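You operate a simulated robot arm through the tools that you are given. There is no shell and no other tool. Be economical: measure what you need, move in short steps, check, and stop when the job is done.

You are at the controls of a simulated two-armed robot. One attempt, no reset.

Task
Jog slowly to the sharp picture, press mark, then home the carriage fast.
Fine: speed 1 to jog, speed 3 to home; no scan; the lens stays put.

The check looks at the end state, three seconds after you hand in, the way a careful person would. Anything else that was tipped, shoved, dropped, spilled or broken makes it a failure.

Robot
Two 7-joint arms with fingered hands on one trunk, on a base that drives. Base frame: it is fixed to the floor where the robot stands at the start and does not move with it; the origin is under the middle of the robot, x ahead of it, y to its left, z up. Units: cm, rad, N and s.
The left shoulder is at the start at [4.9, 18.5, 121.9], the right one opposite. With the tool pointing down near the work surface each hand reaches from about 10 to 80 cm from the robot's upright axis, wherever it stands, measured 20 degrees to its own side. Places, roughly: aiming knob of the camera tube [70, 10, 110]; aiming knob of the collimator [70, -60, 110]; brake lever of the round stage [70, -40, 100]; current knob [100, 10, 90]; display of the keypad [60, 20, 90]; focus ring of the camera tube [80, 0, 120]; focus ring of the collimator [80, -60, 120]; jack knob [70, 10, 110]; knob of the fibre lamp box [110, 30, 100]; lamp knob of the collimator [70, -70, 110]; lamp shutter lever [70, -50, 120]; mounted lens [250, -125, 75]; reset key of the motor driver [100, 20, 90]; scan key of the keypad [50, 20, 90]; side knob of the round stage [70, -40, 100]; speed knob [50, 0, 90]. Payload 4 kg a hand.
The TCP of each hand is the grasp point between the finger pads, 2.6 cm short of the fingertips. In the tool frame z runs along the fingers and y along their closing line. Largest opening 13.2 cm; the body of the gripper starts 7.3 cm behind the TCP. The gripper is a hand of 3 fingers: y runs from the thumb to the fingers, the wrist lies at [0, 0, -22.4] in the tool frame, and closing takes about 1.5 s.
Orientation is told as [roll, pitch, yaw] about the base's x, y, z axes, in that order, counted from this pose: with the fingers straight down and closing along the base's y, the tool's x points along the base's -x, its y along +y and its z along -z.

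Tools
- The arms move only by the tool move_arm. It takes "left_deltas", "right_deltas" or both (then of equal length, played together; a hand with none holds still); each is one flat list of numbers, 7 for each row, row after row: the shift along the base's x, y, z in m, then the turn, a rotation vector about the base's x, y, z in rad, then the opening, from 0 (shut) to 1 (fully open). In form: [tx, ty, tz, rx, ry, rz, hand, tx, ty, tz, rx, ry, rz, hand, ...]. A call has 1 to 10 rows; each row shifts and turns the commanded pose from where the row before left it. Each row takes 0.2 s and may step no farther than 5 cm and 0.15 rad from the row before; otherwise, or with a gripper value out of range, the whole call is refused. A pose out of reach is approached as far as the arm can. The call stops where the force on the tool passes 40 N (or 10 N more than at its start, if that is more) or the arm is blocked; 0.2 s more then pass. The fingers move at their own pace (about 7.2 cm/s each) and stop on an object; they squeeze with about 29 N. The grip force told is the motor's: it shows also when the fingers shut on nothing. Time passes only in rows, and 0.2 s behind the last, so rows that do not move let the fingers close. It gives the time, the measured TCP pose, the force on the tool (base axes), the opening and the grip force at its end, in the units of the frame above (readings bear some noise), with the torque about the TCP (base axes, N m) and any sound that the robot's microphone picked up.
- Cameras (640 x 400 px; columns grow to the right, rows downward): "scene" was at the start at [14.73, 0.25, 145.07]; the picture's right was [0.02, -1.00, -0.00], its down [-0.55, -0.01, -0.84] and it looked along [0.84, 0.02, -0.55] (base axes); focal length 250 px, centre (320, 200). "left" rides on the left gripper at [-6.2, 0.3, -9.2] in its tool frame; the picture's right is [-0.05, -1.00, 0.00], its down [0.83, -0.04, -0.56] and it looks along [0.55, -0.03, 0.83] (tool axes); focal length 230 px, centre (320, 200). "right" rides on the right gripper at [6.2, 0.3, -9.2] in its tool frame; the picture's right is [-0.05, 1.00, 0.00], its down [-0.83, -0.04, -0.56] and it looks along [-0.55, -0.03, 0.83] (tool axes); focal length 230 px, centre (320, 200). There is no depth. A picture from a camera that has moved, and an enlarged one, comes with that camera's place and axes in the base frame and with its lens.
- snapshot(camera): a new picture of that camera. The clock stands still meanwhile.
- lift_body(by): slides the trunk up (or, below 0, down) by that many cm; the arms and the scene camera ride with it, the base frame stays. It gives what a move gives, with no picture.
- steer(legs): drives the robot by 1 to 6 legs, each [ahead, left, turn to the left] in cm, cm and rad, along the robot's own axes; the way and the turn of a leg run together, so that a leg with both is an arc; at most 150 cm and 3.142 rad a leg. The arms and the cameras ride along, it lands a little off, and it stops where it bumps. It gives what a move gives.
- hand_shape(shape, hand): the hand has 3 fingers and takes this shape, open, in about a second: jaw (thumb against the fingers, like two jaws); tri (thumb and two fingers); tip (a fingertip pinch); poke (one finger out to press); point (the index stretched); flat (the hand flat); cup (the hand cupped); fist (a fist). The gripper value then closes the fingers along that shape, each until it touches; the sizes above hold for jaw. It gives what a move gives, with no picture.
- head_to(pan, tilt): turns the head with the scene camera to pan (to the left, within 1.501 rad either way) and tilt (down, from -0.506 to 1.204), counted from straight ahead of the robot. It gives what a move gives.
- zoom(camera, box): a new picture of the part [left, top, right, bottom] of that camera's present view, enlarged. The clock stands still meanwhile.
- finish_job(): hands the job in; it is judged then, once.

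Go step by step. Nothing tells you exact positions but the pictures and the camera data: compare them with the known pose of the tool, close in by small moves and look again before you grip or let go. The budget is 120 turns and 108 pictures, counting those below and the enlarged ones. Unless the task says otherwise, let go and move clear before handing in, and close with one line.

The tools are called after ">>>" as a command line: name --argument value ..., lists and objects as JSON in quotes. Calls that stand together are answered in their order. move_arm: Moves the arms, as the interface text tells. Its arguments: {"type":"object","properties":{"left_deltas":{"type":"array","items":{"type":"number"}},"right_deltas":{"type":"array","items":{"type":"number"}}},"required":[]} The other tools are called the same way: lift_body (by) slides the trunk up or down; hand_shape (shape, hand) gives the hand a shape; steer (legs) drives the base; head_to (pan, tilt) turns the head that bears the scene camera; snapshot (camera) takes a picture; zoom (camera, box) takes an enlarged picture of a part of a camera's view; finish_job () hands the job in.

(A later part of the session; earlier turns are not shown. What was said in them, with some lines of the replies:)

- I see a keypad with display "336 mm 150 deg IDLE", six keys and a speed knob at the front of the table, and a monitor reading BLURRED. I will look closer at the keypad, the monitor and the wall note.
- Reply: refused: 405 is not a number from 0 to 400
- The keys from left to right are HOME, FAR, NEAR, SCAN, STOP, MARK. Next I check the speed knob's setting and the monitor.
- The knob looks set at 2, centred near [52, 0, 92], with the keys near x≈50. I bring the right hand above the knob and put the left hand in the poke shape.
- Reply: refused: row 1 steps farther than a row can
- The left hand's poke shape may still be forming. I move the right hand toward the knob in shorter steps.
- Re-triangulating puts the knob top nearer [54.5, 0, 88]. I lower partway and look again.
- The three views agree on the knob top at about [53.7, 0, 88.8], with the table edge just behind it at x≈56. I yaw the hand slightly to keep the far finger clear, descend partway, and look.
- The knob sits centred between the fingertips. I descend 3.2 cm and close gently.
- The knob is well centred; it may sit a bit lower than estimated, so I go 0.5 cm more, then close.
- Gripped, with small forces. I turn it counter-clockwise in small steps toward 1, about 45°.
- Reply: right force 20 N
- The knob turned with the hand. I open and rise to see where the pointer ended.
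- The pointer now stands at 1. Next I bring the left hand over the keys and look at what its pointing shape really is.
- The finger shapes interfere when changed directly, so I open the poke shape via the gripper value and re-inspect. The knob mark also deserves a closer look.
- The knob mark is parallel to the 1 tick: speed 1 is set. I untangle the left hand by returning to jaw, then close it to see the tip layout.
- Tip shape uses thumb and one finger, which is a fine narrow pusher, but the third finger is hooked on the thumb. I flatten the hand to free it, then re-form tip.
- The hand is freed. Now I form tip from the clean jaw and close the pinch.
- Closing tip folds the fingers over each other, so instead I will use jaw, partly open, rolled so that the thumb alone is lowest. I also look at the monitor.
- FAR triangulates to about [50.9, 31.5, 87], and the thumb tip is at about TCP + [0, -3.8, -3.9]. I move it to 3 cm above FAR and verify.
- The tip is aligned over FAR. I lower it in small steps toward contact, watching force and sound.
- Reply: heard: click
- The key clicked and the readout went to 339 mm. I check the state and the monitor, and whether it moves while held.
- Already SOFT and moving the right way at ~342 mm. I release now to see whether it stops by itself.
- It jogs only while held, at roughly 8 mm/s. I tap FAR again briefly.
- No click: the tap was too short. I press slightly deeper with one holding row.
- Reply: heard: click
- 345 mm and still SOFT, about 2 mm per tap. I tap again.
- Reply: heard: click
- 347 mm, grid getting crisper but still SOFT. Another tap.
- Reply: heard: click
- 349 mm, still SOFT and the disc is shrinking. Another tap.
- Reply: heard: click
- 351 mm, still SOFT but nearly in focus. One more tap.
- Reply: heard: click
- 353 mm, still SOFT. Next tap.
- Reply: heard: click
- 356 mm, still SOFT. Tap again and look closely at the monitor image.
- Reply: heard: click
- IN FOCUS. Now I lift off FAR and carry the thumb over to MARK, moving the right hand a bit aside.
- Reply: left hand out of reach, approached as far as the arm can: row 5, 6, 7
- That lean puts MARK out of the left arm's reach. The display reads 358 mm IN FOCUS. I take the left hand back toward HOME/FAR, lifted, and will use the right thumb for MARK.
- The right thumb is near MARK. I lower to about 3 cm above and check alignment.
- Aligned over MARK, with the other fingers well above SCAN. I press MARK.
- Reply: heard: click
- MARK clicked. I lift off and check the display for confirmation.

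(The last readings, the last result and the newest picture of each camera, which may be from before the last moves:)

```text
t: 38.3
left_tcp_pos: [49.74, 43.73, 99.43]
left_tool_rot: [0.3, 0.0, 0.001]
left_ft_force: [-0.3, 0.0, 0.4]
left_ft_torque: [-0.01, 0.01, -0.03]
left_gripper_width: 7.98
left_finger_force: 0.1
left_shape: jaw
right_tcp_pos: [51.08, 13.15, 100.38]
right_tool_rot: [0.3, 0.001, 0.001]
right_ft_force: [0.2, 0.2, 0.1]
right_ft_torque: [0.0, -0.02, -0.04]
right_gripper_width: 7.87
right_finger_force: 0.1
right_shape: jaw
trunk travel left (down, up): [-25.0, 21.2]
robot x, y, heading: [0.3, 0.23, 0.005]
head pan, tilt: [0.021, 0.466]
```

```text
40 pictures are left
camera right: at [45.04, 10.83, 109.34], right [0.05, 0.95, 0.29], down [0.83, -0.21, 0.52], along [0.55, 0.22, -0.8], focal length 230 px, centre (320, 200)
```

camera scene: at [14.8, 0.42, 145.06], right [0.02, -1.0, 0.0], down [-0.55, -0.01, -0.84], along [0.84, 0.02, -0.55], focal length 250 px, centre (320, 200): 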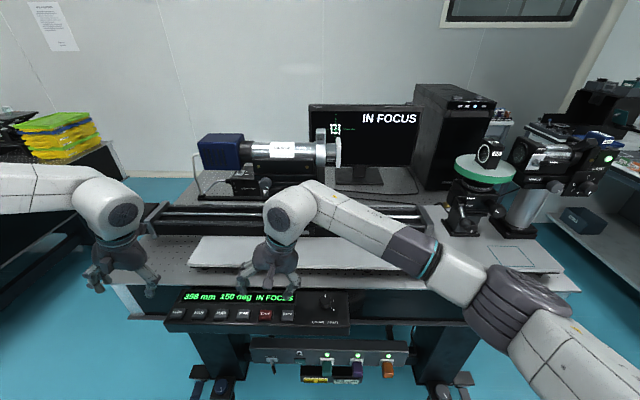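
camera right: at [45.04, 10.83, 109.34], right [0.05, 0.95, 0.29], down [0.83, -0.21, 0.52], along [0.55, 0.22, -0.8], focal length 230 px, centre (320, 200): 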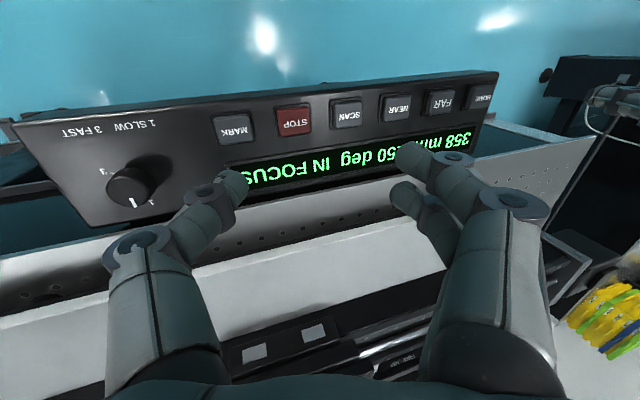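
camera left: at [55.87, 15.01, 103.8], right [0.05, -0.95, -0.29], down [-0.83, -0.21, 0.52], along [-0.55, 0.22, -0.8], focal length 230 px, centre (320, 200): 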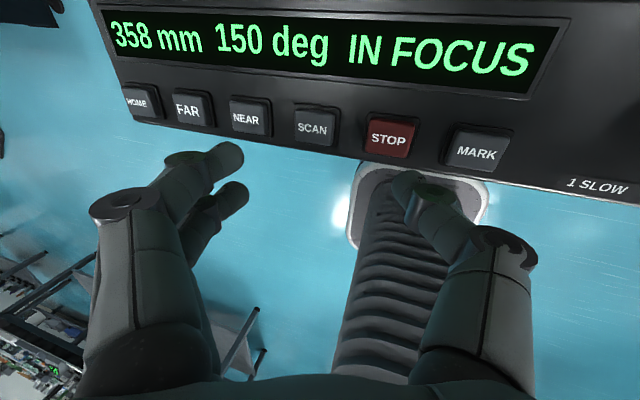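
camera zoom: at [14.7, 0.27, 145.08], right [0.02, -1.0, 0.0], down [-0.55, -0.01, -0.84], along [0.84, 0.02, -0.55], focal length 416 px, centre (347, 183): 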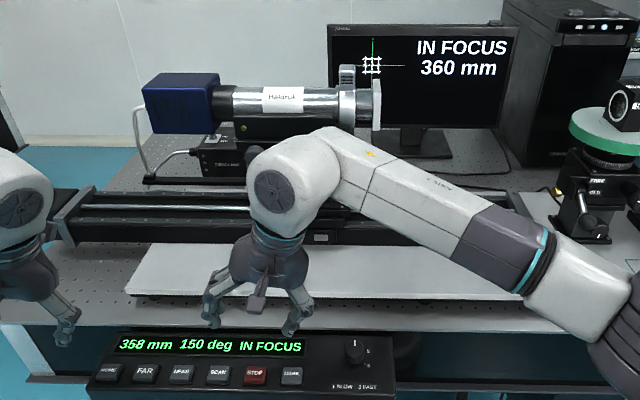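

The monitor recorded "IN FOCUS 360 mm", so the mark is taken. Next is the knob to speed 3: about 120° clockwise in two grips, with the right hand pre-yawed over the knob.

>>> move_arm --right_deltas '[0, -0.013, 0, -0.15, 0, 0, 0.42, 0, -0.013, 0, -0.15, 0, 0, 0.42, 0.004, -0.013, 0, 0, 0, 0.1375, 0.42, 0.004, -0.013, 0, 0, 0, 0.1375, 0.42, 0.004, -0.013, 0, 0, 0, 0.1375, 0.42, 0.004, -0.013, 0, 0, 0, 0.1375, 0.42, 0.004, -0.013, 0, 0, 0, 0.1375, 0.42, 0.004, -0.013, 0, 0, 0, 0.1375, 0.42, 0.002, -0.013, -0.02, 0, 0, 0.1375, 0.42, 0, -0.015, -0.02, 0, 0, 0.1375, 0.42]'

>>> snapshot --camera "right"

>>> zoom --camera "scene" --box '[260, 240, 400, 328]'

```text
t: 40.5
left_tcp_pos: [49.62, 43.8, 99.43]
left_tool_rot: [0.3, 0.001, 0.0]
left_ft_force: [0.1, -0.9, 0.8]
left_ft_torque: [-0.02, -0.03, 0.03]
left_gripper_width: 7.96
left_finger_force: 0.0
left_shape: jaw
right_tcp_pos: [53.72, -0.11, 96.49]
right_tool_rot: [0.002, 0.0, 1.103]
right_ft_force: [-0.2, -0.4, 0.5]
right_ft_torque: [0.02, 0.03, 0.0]
right_gripper_width: 5.57
right_finger_force: 0.0
right_shape: jaw
trunk travel left (down, up): [-25.0, 21.2]
robot x, y, heading: [0.22, 0.21, -0.002]
head pan, tilt: [0.021, 0.466]
```

```text
39 pictures are left
camera right: at [50.78, -5.36, 105.7], right [-0.87, 0.5, 0.0], down [0.41, 0.72, 0.56], along [0.28, 0.48, -0.83], focal length 230 px, centre (320, 200)
```

right: 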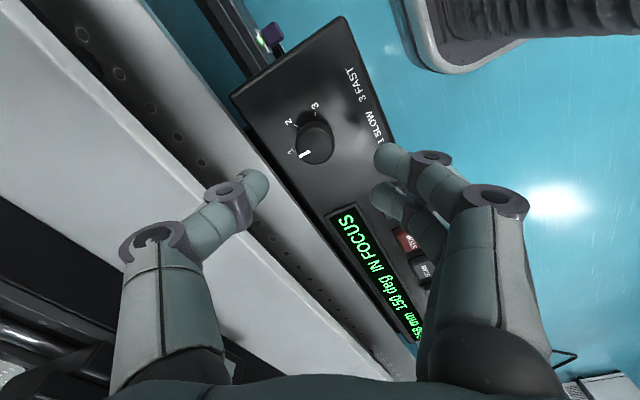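

```text
4.55 times, centred on (330, 284) of scene
camera zoom: at [14.75, 0.17, 145.07], right [0.02, -1.0, 0.0], down [-0.55, -0.01, -0.84], along [0.84, 0.02, -0.55], focal length 1135 px, centre (274, -182)
```

zoom: 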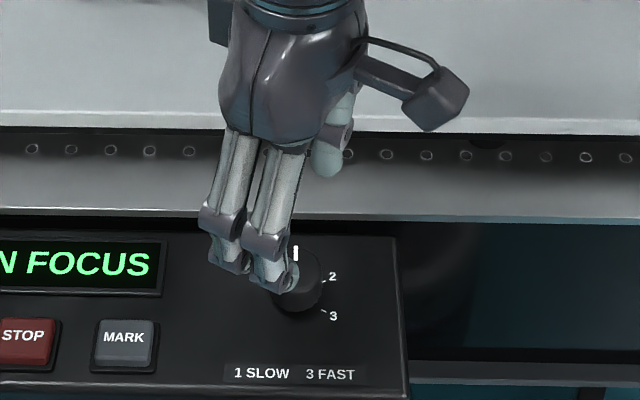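

With this much yaw the thumb would come close to the table edge, so I reduce yaw to 0.85 with a narrower opening, then descend and grip.

>>> move_arm --right_deltas '[0, 0, -0.01, 0, 0, -0.125, 0.34, 0, 0, -0.02, 0, 0, -0.125, 0.34, 0, 0, -0.02, 0, 0, 0, 0.34, 0, 0, -0.01, 0, 0, 0, 0.34, 0, 0, -0.01, 0, 0, 0, 0.34]'

>>> snapshot --camera "right"

```text
t: 41.7
left_tcp_pos: [49.64, 43.59, 99.33]
left_tool_rot: [0.302, -0.002, 0.0]
left_ft_force: [-0.2, -0.3, -0.9]
left_ft_torque: [0.01, 0.01, 0.0]
left_gripper_width: 7.95
left_finger_force: 0.0
left_shape: jaw
right_tcp_pos: [53.73, -0.14, 89.54]
right_tool_rot: [0.0, 0.0, 0.85]
right_ft_force: [0.1, 0.1, 0.3]
right_ft_torque: [0.02, 0.02, 0.01]
right_gripper_width: 4.51
right_finger_force: 0.0
right_shape: jaw
trunk travel left (down, up): [-25.0, 21.2]
robot x, y, heading: [-0.36, -0.05, -0.003]
head pan, tilt: [0.021, 0.466]
```

```text
37 pictures are left
camera right: at [49.56, -4.45, 98.7], right [-0.72, 0.7, 0.0], down [0.58, 0.6, 0.56], along [0.39, 0.4, -0.83], focal length 230 px, centre (320, 200)
```

right: 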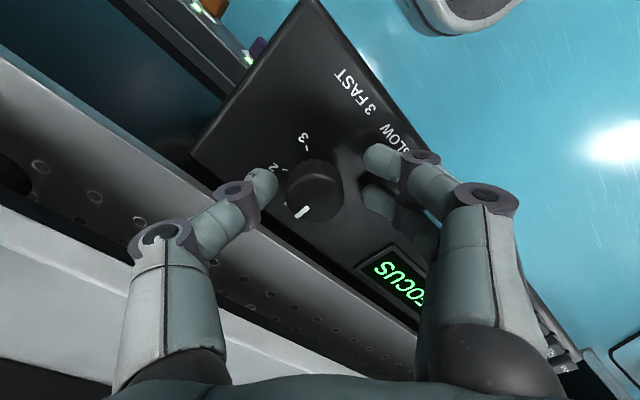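

The hand is around the knob with no contact force. I grip, turn clockwise 0.8 rad, then open.

>>> move_arm --right_deltas '[0, 0, 0, 0, 0, 0, 0.2, 0, 0, 0, 0, 0, 0, 0.1, 0, 0, 0, 0, 0, 0, 0.1, 0, 0, 0, 0, 0, 0, 0.1, 0, 0, 0, 0, 0, -0.13, 0.1, 0, 0, 0, 0, 0, -0.13, 0.1, 0, 0, 0, 0, 0, -0.13, 0.1, 0, 0, 0, 0, 0, -0.13, 0.1, 0, 0, 0, 0, 0, -0.13, 0.1, 0, 0, 0, 0, 0, -0.13, 0.1]'

>>> snapshot --camera "right"

>>> move_arm --right_deltas '[0, 0, 0, 0, 0, 0, 0.3, 0, 0, 0, 0, 0, 0, 0.34, 0, 0, 0, 0, 0, 0, 0.34]'

>>> snapshot --camera "right"

```text
t: 43.9
left_tcp_pos: [49.8, 43.75, 99.29]
left_tool_rot: [0.298, 0.0, -0.001]
left_ft_force: [0.8, 0.1, -0.2]
left_ft_torque: [-0.03, 0.0, 0.02]
left_gripper_width: 7.96
left_finger_force: 0.0
left_shape: jaw
right_tcp_pos: [53.7, 0.06, 89.46]
right_tool_rot: [0.002, 0.0, 0.068]
right_ft_force: [4.1, 3.4, -1.3]
right_ft_torque: [0.09, -0.11, 0.02]
right_gripper_width: 1.86
right_finger_force: 28.6
right_shape: jaw
trunk travel left (down, up): [-25.0, 21.2]
robot x, y, heading: [0.16, 0.08, -0.001]
head pan, tilt: [0.021, 0.466]
```

```text
36 pictures are left
camera right: at [47.71, -0.04, 98.66], right [-0.02, 1.0, 0.0], down [0.83, 0.01, 0.56], along [0.55, 0.01, -0.83], focal length 230 px, centre (320, 200)
```

right: 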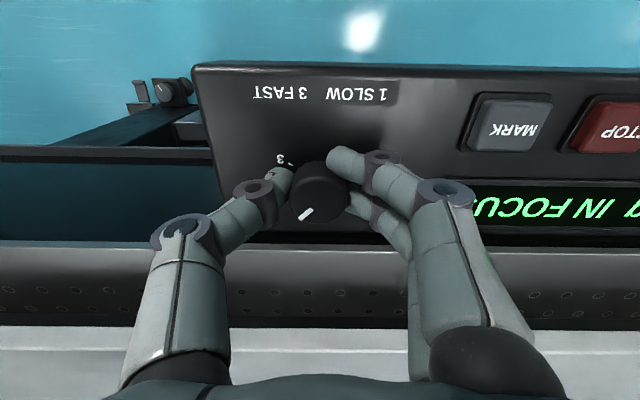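

```text
t: 44.7
left_tcp_pos: [49.76, 43.63, 99.43]
left_tool_rot: [0.3, 0.001, 0.0]
left_ft_force: [-0.2, -0.5, -0.1]
left_ft_torque: [-0.01, 0.03, -0.04]
left_gripper_width: 7.96
left_finger_force: 0.1
left_shape: jaw
right_tcp_pos: [53.72, -0.07, 89.43]
right_tool_rot: [-0.001, 0.0, 0.071]
right_ft_force: [-0.2, 0.1, -0.6]
right_ft_torque: [-0.01, 0.03, -0.03]
right_gripper_width: 4.42
right_finger_force: 0.2
right_shape: jaw
trunk travel left (down, up): [-25.0, 21.2]
robot x, y, heading: [0.02, 0.04, -0.003]
head pan, tilt: [0.021, 0.466]
```

```text
35 pictures are left
camera right: at [47.66, -0.15, 98.67], right [-0.02, 1.0, 0.0], down [0.83, 0.01, 0.55], along [0.55, 0.01, -0.83], focal length 230 px, centre (320, 200)
```

right: 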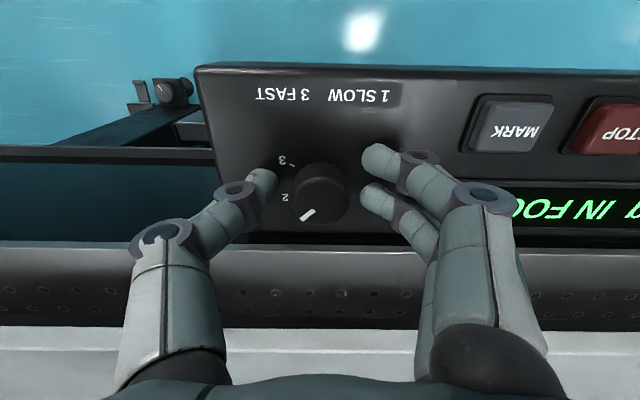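

The knob has turned partway toward 2. I swing the open hand back, re-grip and turn again.

>>> move_arm --right_deltas '[0, 0, 0, 0, 0, 0.13, 0.36, 0, 0, 0, 0, 0, 0.13, 0.36, 0, 0, 0, 0, 0, 0.13, 0.36, 0, 0, 0, 0, 0, 0.13, 0.36, 0, 0, 0, 0, 0, 0.13, 0.36, 0, 0, 0, 0, 0, 0.13, 0.36]'

>>> snapshot --camera "right"

>>> move_arm --right_deltas '[0, 0, 0, 0, 0, 0, 0.2, 0, 0, 0, 0, 0, 0, 0.1, 0, 0, 0, 0, 0, 0, 0.1, 0, 0, 0, 0, 0, 0, 0.1, 0, 0, 0, 0, 0, -0.13, 0.1, 0, 0, 0, 0, 0, -0.13, 0.1, 0, 0, 0, 0, 0, -0.13, 0.1, 0, 0, 0, 0, 0, -0.13, 0.1, 0, 0, 0, 0, 0, -0.13, 0.1, 0, 0, 0, 0, 0, -0.13, 0.1]'

>>> move_arm --right_deltas '[0, 0, 0, 0, 0, 0, 0.3, 0, 0, 0, 0, 0, 0, 0.36, 0, 0, 0, 0, 0, 0, 0.36]'

>>> snapshot --camera "right"

```text
t: 46.1
left_tcp_pos: [49.58, 43.76, 99.3]
left_tool_rot: [0.3, -0.001, 0.001]
left_ft_force: [-0.1, 0.4, 0.1]
left_ft_torque: [-0.01, 0.0, 0.01]
left_gripper_width: 7.92
left_finger_force: 0.0
left_shape: jaw
right_tcp_pos: [53.67, -0.02, 89.39]
right_tool_rot: [0.0, 0.0, 0.852]
right_ft_force: [0.9, -1.0, 0.0]
right_ft_torque: [0.05, 0.03, 0.04]
right_gripper_width: 4.72
right_finger_force: 0.1
right_shape: jaw
trunk travel left (down, up): [-25.0, 21.2]
robot x, y, heading: [-0.2, 0.29, 0.002]
head pan, tilt: [0.021, 0.466]
```

```text
34 pictures are left
camera right: at [49.53, -4.44, 98.68], right [-0.72, 0.7, 0.0], down [0.58, 0.6, 0.56], along [0.39, 0.4, -0.83], focal length 230 px, centre (320, 200)
```

right: 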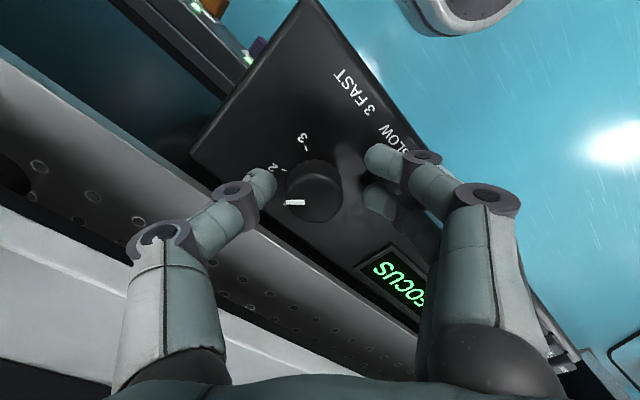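

```text
t: 48.3
left_tcp_pos: [49.65, 43.81, 99.44]
left_tool_rot: [0.302, 0.001, 0.0]
left_ft_force: [-0.1, 0.5, 0.1]
left_ft_torque: [-0.01, 0.02, 0.0]
left_gripper_width: 7.96
left_finger_force: 0.1
left_shape: jaw
right_tcp_pos: [53.66, -0.01, 89.43]
right_tool_rot: [0.001, 0.001, 0.069]
right_ft_force: [1.5, 3.2, -4.1]
right_ft_torque: [0.12, -0.06, 0.03]
right_gripper_width: 1.84
right_finger_force: 28.6
right_shape: jaw
trunk travel left (down, up): [-25.0, 21.2]
robot x, y, heading: [0.15, 0.04, 0.002]
head pan, tilt: [0.021, 0.466]
```

```text
t: 49.1
left_tcp_pos: [49.72, 43.69, 99.32]
left_tool_rot: [0.301, 0.001, 0.002]
left_ft_force: [0.6, -0.2, -0.8]
left_ft_torque: [-0.01, 0.0, 0.0]
left_gripper_width: 7.94
left_finger_force: 0.0
left_shape: jaw
right_tcp_pos: [53.74, -0.22, 89.54]
right_tool_rot: [0.0, 0.001, 0.069]
right_ft_force: [0.3, -0.9, -0.3]
right_ft_torque: [-0.03, -0.02, -0.01]
right_gripper_width: 4.68
right_finger_force: 0.0
right_shape: jaw
trunk travel left (down, up): [-25.0, 21.2]
robot x, y, heading: [0.27, 0.09, 0.001]
head pan, tilt: [0.021, 0.466]
```

```text
33 pictures are left
camera right: at [47.69, -0.17, 98.69], right [-0.02, 1.0, 0.0], down [0.83, 0.01, 0.55], along [0.55, 0.01, -0.83], focal length 230 px, centre (320, 200)
```

right: 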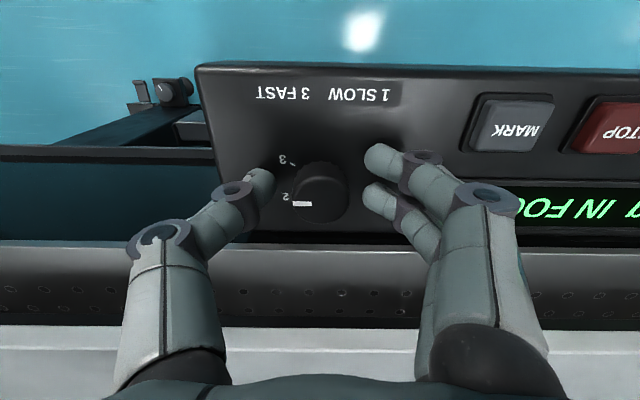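

The pointer now appears to be at about 90°. I lift away and read it against the ticks.

>>> move_arm --right_deltas '[0, 0, 0.03, 0, 0, 0, 0.36, 0, 0, 0.04, 0, 0, 0, 0.36, 0, -0.04, 0.03, 0, 0, 0, 0.36, 0, -0.05, 0, 0, 0, 0, 0.36]'

>>> zoom --camera "scene" --box '[290, 280, 370, 330]'

>>> zoom --camera "right" --box '[240, 60, 480, 210]'

```text
t: 50.1
left_tcp_pos: [49.59, 43.55, 99.47]
left_tool_rot: [0.303, 0.002, 0.001]
left_ft_force: [-0.4, 0.0, 0.9]
left_ft_torque: [0.01, 0.0, -0.01]
left_gripper_width: 7.96
left_finger_force: 0.1
left_shape: jaw
right_tcp_pos: [53.62, -9.24, 99.43]
right_tool_rot: [0.002, 0.002, 0.071]
right_ft_force: [0.7, 0.1, -0.2]
right_ft_torque: [0.01, -0.03, 0.02]
right_gripper_width: 4.71
right_finger_force: 0.0
right_shape: jaw
trunk travel left (down, up): [-25.0, 21.2]
robot x, y, heading: [0.01, -0.28, -0.0]
head pan, tilt: [0.021, 0.466]
```

```text
8.00 times, centred on (330, 305) of scene
camera zoom: at [14.7, 0.01, 145.08], right [0.02, -1.0, 0.0], down [-0.55, -0.01, -0.84], along [0.84, 0.02, -0.55], focal length 1998 px, centre (240, -640)
```

zoom: 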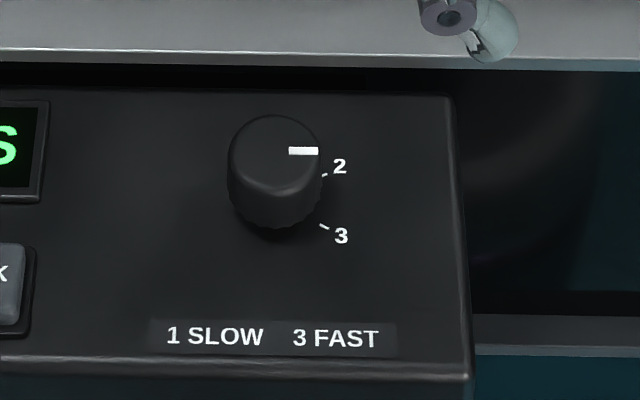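

```text
2.67 times, centred on (360, 135) of right
camera zoom: at [47.55, -9.38, 108.64], right [-0.02, 1.0, 0.0], down [0.83, 0.01, 0.55], along [0.55, 0.01, -0.83], focal length 614 px, centre (213, 373)
```

zoom: 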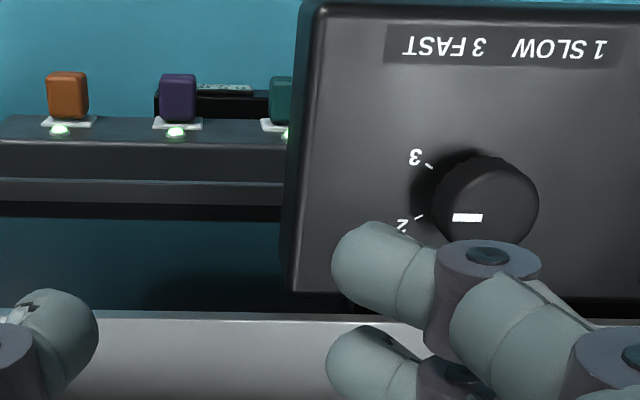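

The pointer stands midway between 2 (60°) and 3 (120°), so about 0.52 rad more is needed. I go back, re-grip at yaw 0.65 and turn.

>>> move_arm --right_deltas '[0, 0.045, 0, 0, 0, 0.145, 0.36, 0.001, 0.045, 0, 0, 0, 0.145, 0.36, 0, 0, -0.03, 0, 0, 0.145, 0.36, 0, 0, -0.03, 0, 0, 0.145, 0.36, 0, 0, -0.02, 0, 0, 0, 0.36, 0, 0, -0.02, 0, 0, 0, 0.36]'

>>> snapshot --camera "right"

```text
t: 51.5
left_tcp_pos: [49.68, 43.64, 99.43]
left_tool_rot: [0.299, 0.001, 0.0]
left_ft_force: [0.0, -0.2, -0.5]
left_ft_torque: [-0.04, 0.03, -0.01]
left_gripper_width: 7.94
left_finger_force: 0.1
left_shape: jaw
right_tcp_pos: [53.84, -0.18, 89.39]
right_tool_rot: [0.0, 0.001, 0.652]
right_ft_force: [-0.3, 0.2, -0.8]
right_ft_torque: [0.0, 0.0, 0.01]
right_gripper_width: 4.75
right_finger_force: 0.0
right_shape: jaw
trunk travel left (down, up): [-25.0, 21.2]
robot x, y, heading: [0.08, 0.23, 0.0]
head pan, tilt: [0.021, 0.466]
```

```text
30 pictures are left
camera right: at [48.85, -3.53, 98.59], right [-0.56, 0.83, 0.0], down [0.69, 0.47, 0.55], along [0.46, 0.31, -0.83], focal length 230 px, centre (320, 200)
```

right: 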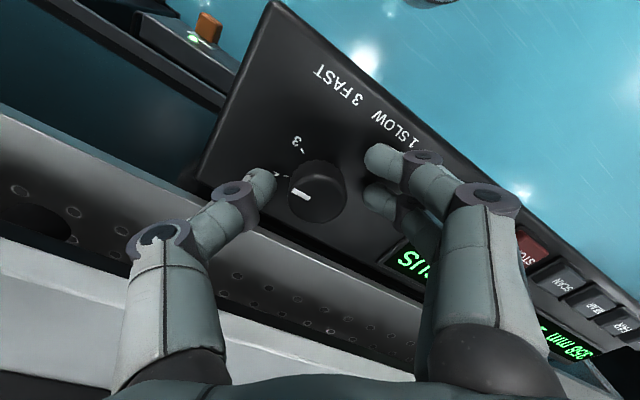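

In position. I grip, turn 0.55 rad clockwise, release and look.

>>> move_arm --right_deltas '[0, 0, 0, 0, 0, 0, 0.2, 0, 0, 0, 0, 0, 0, 0.1, 0, 0, 0, 0, 0, 0, 0.1, 0, 0, 0, 0, 0, 0, 0.1, 0, 0, 0, 0, 0, -0.14, 0.1, 0, 0, 0, 0, 0, -0.14, 0.1, 0, 0, 0, 0, 0, -0.14, 0.1, 0, 0, 0, 0, 0, -0.13, 0.1, 0, 0, 0, 0, 0, 0, 0.1]'

>>> move_arm --right_deltas '[0, 0, 0, 0, 0, 0, 0.3, 0, 0, 0, 0, 0, 0, 0.36, 0, 0, 0, 0, 0, 0, 0.36, 0, 0, 0.03, 0, 0, 0, 0.36, 0, 0, 0.04, 0, 0, 0, 0.36, 0, -0.04, 0.03, 0, 0, 0, 0.36, 0, -0.05, 0, 0, 0, 0, 0.36]'

>>> zoom --camera "scene" --box '[290, 280, 370, 330]'

>>> zoom --camera "right" --box '[240, 60, 480, 210]'

```text
t: 53.5
left_tcp_pos: [49.62, 43.66, 99.41]
left_tool_rot: [0.299, 0.002, 0.0]
left_ft_force: [0.8, 0.4, 0.6]
left_ft_torque: [0.01, -0.01, 0.0]
left_gripper_width: 7.94
left_finger_force: 0.0
left_shape: jaw
right_tcp_pos: [53.85, -0.02, 89.48]
right_tool_rot: [0.0, 0.002, 0.1]
right_ft_force: [0.3, 3.0, -7.4]
right_ft_torque: [0.12, -0.01, 0.15]
right_gripper_width: 1.87
right_finger_force: 28.9
right_shape: jaw
trunk travel left (down, up): [-25.0, 21.2]
robot x, y, heading: [-0.07, -0.15, -0.0]
head pan, tilt: [0.021, 0.466]
```

```text
t: 55.1
left_tcp_pos: [49.57, 43.57, 99.57]
left_tool_rot: [0.302, -0.001, 0.002]
left_ft_force: [0.1, -0.6, 0.2]
left_ft_torque: [-0.01, 0.01, -0.01]
left_gripper_width: 7.96
left_finger_force: 0.1
left_shape: jaw
right_tcp_pos: [53.61, -9.36, 99.46]
right_tool_rot: [0.002, 0.001, 0.101]
right_ft_force: [0.2, -0.3, 0.5]
right_ft_torque: [-0.01, -0.01, 0.02]
right_gripper_width: 4.71
right_finger_force: 0.0
right_shape: jaw
trunk travel left (down, up): [-25.0, 21.2]
robot x, y, heading: [0.03, 0.31, -0.002]
head pan, tilt: [0.021, 0.466]
```

```text
8.00 times, centred on (330, 305) of scene
camera zoom: at [14.69, 0.01, 145.08], right [0.02, -1.0, 0.0], down [-0.55, -0.01, -0.84], along [0.84, 0.02, -0.55], focal length 1998 px, centre (240, -640)
```

zoom: 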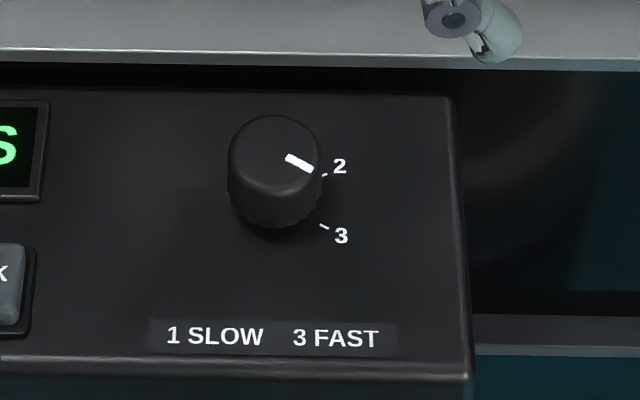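

```text
2.67 times, centred on (360, 135) of right
camera zoom: at [47.59, -9.61, 108.67], right [-0.05, 1.0, 0.0], down [0.83, 0.04, 0.55], along [0.55, 0.03, -0.83], focal length 614 px, centre (213, 373)
```

zoom: 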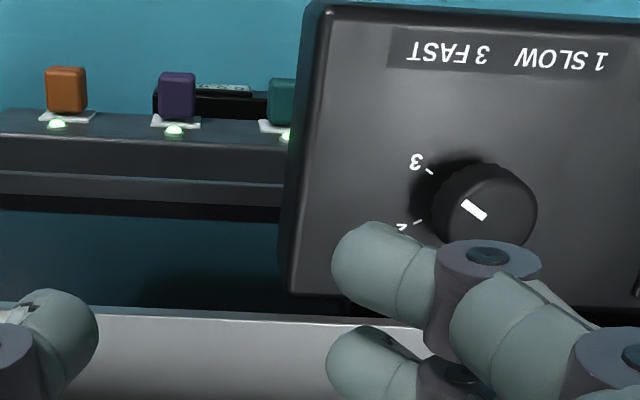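

The pointer is parallel to the 3 tick and against its end stop: speed 3. Now I bring the left thumb above HOME (about [51.2, 37, 87]).

>>> move_arm --left_deltas '[0.015, -0.031, -0.02, 0, 0, 0, 0.6, 0, 0, -0.034, 0, 0, 0, 0.6, 0, 0, 0, 0, 0, 0, 0.6]'

>>> snapshot --camera "left"

>>> zoom --camera "scene" --box '[140, 240, 300, 340]'

```text
t: 55.9
left_tcp_pos: [51.21, 40.73, 94.0]
left_tool_rot: [0.3, 0.001, -0.001]
left_ft_force: [0.5, 1.1, 0.3]
left_ft_torque: [-0.01, -0.01, 0.01]
left_gripper_width: 7.96
left_finger_force: 0.1
left_shape: jaw
right_tcp_pos: [53.62, -9.27, 99.48]
right_tool_rot: [0.0, -0.001, 0.099]
right_ft_force: [-0.3, 0.3, 0.0]
right_ft_torque: [-0.01, -0.03, -0.02]
right_gripper_width: 4.74
right_finger_force: 0.0
right_shape: jaw
trunk travel left (down, up): [-25.0, 21.2]
robot x, y, heading: [-0.09, 0.22, 0.0]
head pan, tilt: [0.021, 0.466]
```

```text
27 pictures are left
camera left: at [57.35, 38.4, 102.92], right [0.05, -0.95, -0.29], down [-0.83, -0.21, 0.52], along [-0.55, 0.22, -0.8], focal length 230 px, centre (320, 200)
```

left: 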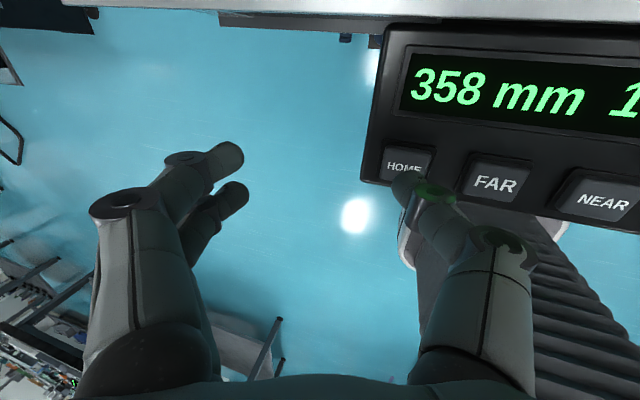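

```text
4.00 times, centred on (220, 290) of scene
camera zoom: at [14.66, 0.28, 145.09], right [0.02, -1.0, 0.0], down [-0.55, -0.01, -0.84], along [0.84, 0.02, -0.55], focal length 999 px, centre (720, -160)
```

zoom: 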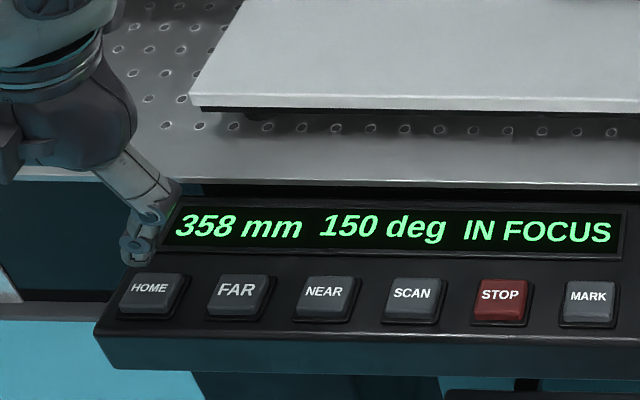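

Aligned over HOME. I press it briefly and release.

>>> move_arm --left_deltas '[0, 0, -0.02, 0, 0, 0, 0.6, 0, 0, -0.004, 0, 0, 0, 0.6, 0, 0, -0.004, 0, 0, 0, 0.6, 0, 0, 0, 0, 0, 0, 0.6]'

>>> zoom --camera "scene" --box '[140, 240, 300, 340]'

```text
t: 56.9
left_tcp_pos: [51.16, 40.65, 91.17]
left_tool_rot: [0.3, 0.0, -0.001]
left_ft_force: [0.1, -0.6, 3.7]
left_ft_torque: [-0.15, -0.06, 0.01]
left_gripper_width: 7.94
left_finger_force: 0.1
left_shape: jaw
right_tcp_pos: [53.76, -9.21, 99.61]
right_tool_rot: [0.0, 0.0, 0.101]
right_ft_force: [-0.2, 0.3, -0.7]
right_ft_torque: [0.01, -0.04, -0.01]
right_gripper_width: 4.72
right_finger_force: 0.0
right_shape: jaw
trunk travel left (down, up): [-25.0, 21.2]
robot x, y, heading: [-0.14, 0.58, 0.002]
head pan, tilt: [0.021, 0.466]
heard: click
```

```text
4.00 times, centred on (220, 290) of scene
camera zoom: at [14.69, 0.22, 145.08], right [0.02, -1.0, 0.0], down [-0.55, -0.01, -0.84], along [0.84, 0.02, -0.55], focal length 999 px, centre (720, -160)
```

zoom: 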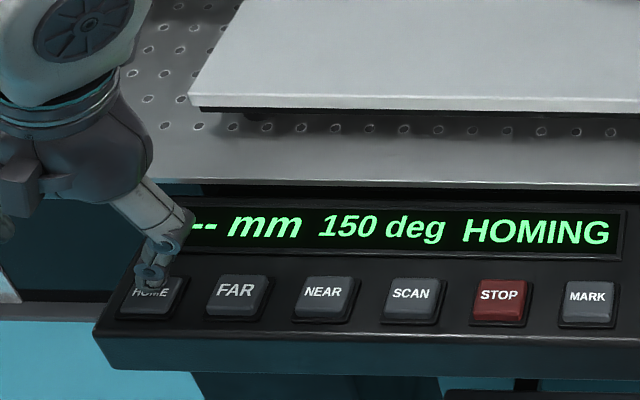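

HOMING has begun. I lift the left hand and draw both hands clear while it runs.

>>> move_arm --left_deltas '[0, 0, 0.04, 0, 0, 0, 0.6, 0, 0, 0.04, 0, 0, 0, 0.6, -0.02, 0.03, 0.03, 0, 0, 0, 0.6, -0.02, 0.03, 0.03, 0, 0, 0, 0.6, 0, 0, 0, 0, 0, 0, 0.6, 0, 0, 0, 0, 0, 0, 0.6]' --right_deltas '[-0.03, 0, 0.02, 0, 0, 0, 0.36, -0.03, -0.02, 0.02, 0, 0, 0, 0.36, -0.03, -0.02, 0.02, 0, 0, 0, 0.36, 0, 0, 0, 0, 0, 0, 0.36, 0, 0, 0, 0, 0, 0, 0.36, 0, 0, 0, 0, 0, 0, 0.36]'

>>> snapshot --camera "scene"

```text
t: 58.3
left_tcp_pos: [47.15, 46.72, 105.22]
left_tool_rot: [0.299, 0.001, -0.001]
left_ft_force: [-0.1, -0.5, 0.4]
left_ft_torque: [-0.01, 0.03, 0.01]
left_gripper_width: 7.95
left_finger_force: 0.2
left_shape: jaw
right_tcp_pos: [44.7, -12.99, 105.47]
right_tool_rot: [0.0, 0.0, 0.099]
right_ft_force: [0.4, 0.6, 0.1]
right_ft_torque: [0.0, -0.03, 0.02]
right_gripper_width: 4.73
right_finger_force: 0.2
right_shape: jaw
trunk travel left (down, up): [-25.0, 21.2]
robot x, y, heading: [0.06, 0.03, -0.002]
head pan, tilt: [0.021, 0.466]
```

```text
24 pictures are left
camera scene: at [14.67, 0.28, 145.08], right [0.02, -1.0, 0.0], down [-0.55, -0.01, -0.84], along [0.84, 0.02, -0.55], focal length 250 px, centre (320, 200)
```

scene: 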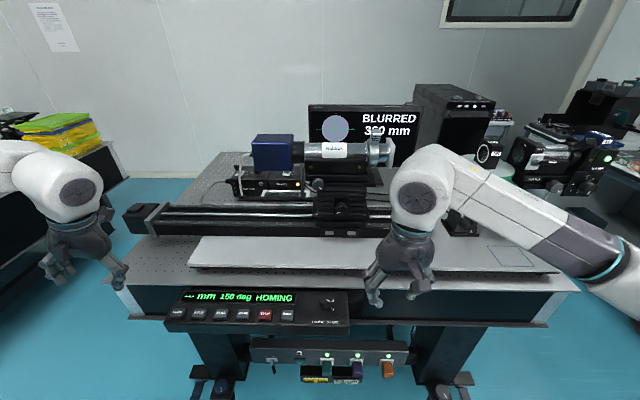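

The carriage is travelling right, behind and clear of the right arm. I wait for it to finish.

>>> move_arm --left_deltas '[0, 0, 0, 0, 0, 0, 0.6, 0, 0, 0, 0, 0, 0, 0.6, 0, 0, 0, 0, 0, 0, 0.6, 0, 0, 0, 0, 0, 0, 0.6, 0, 0, 0, 0, 0, 0, 0.6, 0, 0, 0, 0, 0, 0, 0.6, 0, 0, 0, 0, 0, 0, 0.6, 0, 0, 0, 0, 0, 0, 0.6, 0, 0, 0, 0, 0, 0, 0.6, 0, 0, 0, 0, 0, 0, 0.6]'

>>> snapshot --camera "scene"

```text
t: 60.5
left_tcp_pos: [47.36, 46.79, 105.19]
left_tool_rot: [0.301, 0.0, 0.0]
left_ft_force: [0.2, -0.3, -0.3]
left_ft_torque: [-0.03, 0.0, 0.04]
left_gripper_width: 7.93
left_finger_force: 0.1
left_shape: jaw
right_tcp_pos: [44.81, -13.07, 105.47]
right_tool_rot: [0.0, 0.0, 0.098]
right_ft_force: [-0.5, -0.1, -0.3]
right_ft_torque: [-0.02, 0.01, -0.01]
right_gripper_width: 4.72
right_finger_force: 0.1
right_shape: jaw
trunk travel left (down, up): [-25.0, 21.2]
robot x, y, heading: [0.17, -0.38, -0.001]
head pan, tilt: [0.021, 0.466]
```

```text
23 pictures are left
camera scene: at [14.73, 0.24, 145.08], right [0.02, -1.0, 0.0], down [-0.55, -0.01, -0.84], along [0.84, 0.02, -0.55], focal length 250 px, centre (320, 200)
```

scene: 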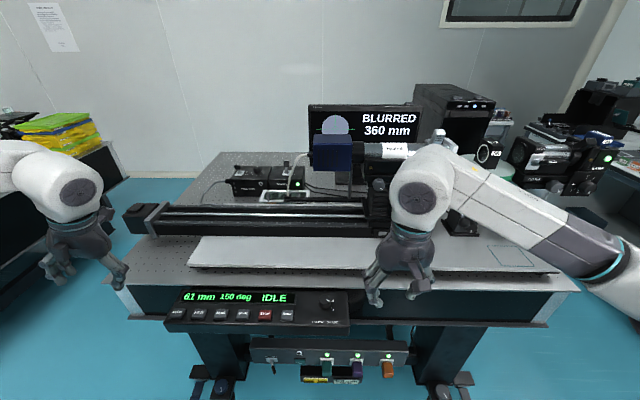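

>>> zoom --camera "scene" --box '[160, 270, 360, 395]'

>>> zoom --camera "scene" --box '[220, 90, 540, 290]'

```text
3.20 times, centred on (260, 332) of scene
camera zoom: at [14.73, 0.24, 145.08], right [0.02, -1.0, 0.0], down [-0.55, -0.01, -0.84], along [0.84, 0.02, -0.55], focal length 799 px, centre (512, -224)
```

zoom: 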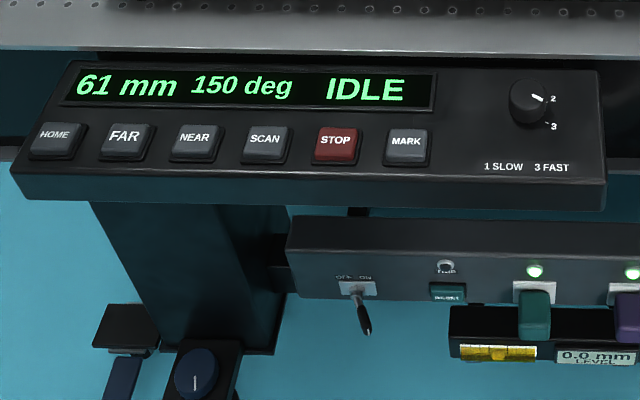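

```text
2.00 times, centred on (380, 190) of scene
camera zoom: at [14.73, 0.24, 145.08], right [0.02, -1.0, 0.0], down [-0.55, -0.01, -0.84], along [0.84, 0.02, -0.55], focal length 500 px, centre (200, 220)
```

zoom: 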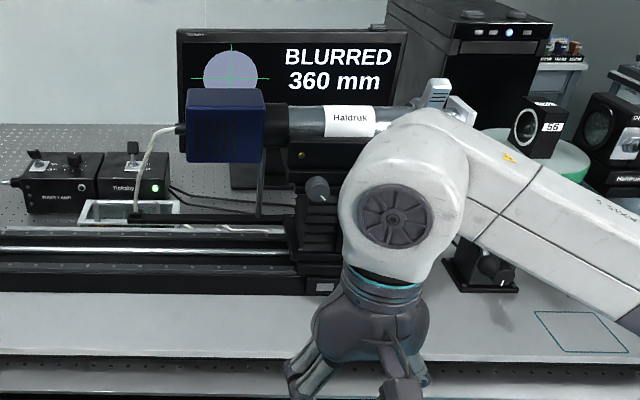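

Homing ended IDLE at 61 mm. I move the right arm aside to verify the carriage really rests at the rail end and nothing is disturbed.

>>> move_arm --right_deltas '[-0.03, -0.035, 0, 0, 0, 0, 0.36, -0.03, -0.035, 0, 0, 0, 0, 0.36, 0, -0.045, 0, 0, 0, 0, 0.36, 0, -0.045, 0, 0, 0, 0, 0.36, 0, -0.045, 0, 0, 0, 0, 0.36]'

>>> zoom --camera "scene" --box '[220, 90, 540, 290]'

>>> zoom --camera "scene" --box '[160, 270, 360, 395]'

```text
t: 61.7
left_tcp_pos: [47.14, 46.71, 105.25]
left_tool_rot: [0.301, -0.001, -0.001]
left_ft_force: [0.0, -0.1, 0.0]
left_ft_torque: [0.0, -0.01, -0.02]
left_gripper_width: 7.93
left_finger_force: 0.2
left_shape: jaw
right_tcp_pos: [38.53, -33.71, 105.62]
right_tool_rot: [0.001, -0.001, 0.103]
right_ft_force: [0.1, -0.4, 0.4]
right_ft_torque: [0.02, -0.02, -0.02]
right_gripper_width: 4.73
right_finger_force: 0.0
right_shape: jaw
trunk travel left (down, up): [-25.0, 21.2]
robot x, y, heading: [0.01, 0.12, 0.005]
head pan, tilt: [0.021, 0.466]
```

```text
2.00 times, centred on (380, 190) of scene
camera zoom: at [14.58, 0.15, 145.1], right [0.02, -1.0, 0.0], down [-0.55, -0.01, -0.84], along [0.84, 0.02, -0.55], focal length 500 px, centre (200, 220)
```

zoom: 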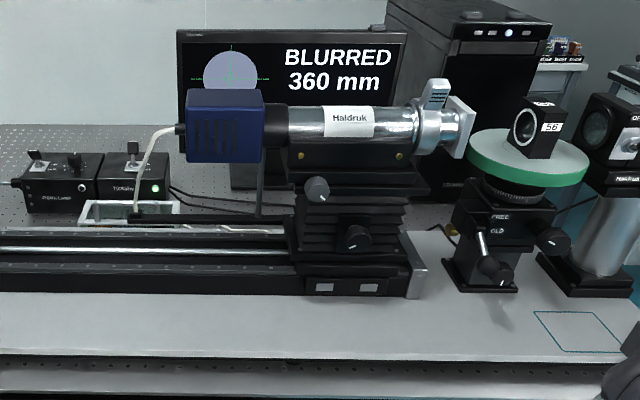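

```text
3.20 times, centred on (260, 332) of scene
camera zoom: at [14.58, 0.15, 145.1], right [0.02, -1.0, 0.0], down [-0.55, -0.01, -0.84], along [0.84, 0.02, -0.55], focal length 799 px, centre (512, -224)
```

zoom: 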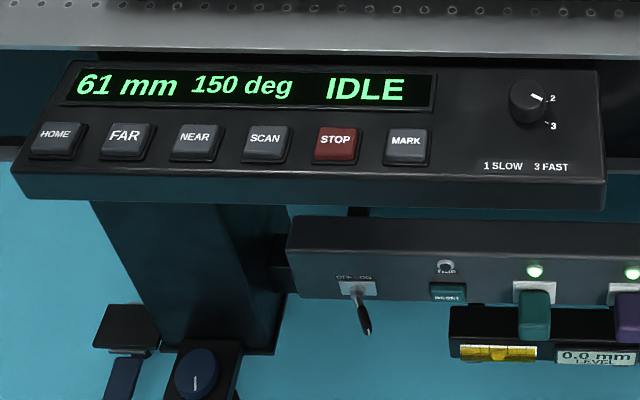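

The carriage rests at the right-hand end of its rail, the display reads IDLE, the mark stands on the monitor, the lens is untouched and both hands are clear. I hand in.

>>> finish_job

```text
The job is handed in.
```

The job is handed in. I jogged at speed 1 to IN FOCUS (358 mm on the keypad), pressed MARK (the monitor shows 360 mm) and homed at speed 3. SCAN was not pressed and the lens was not touched.
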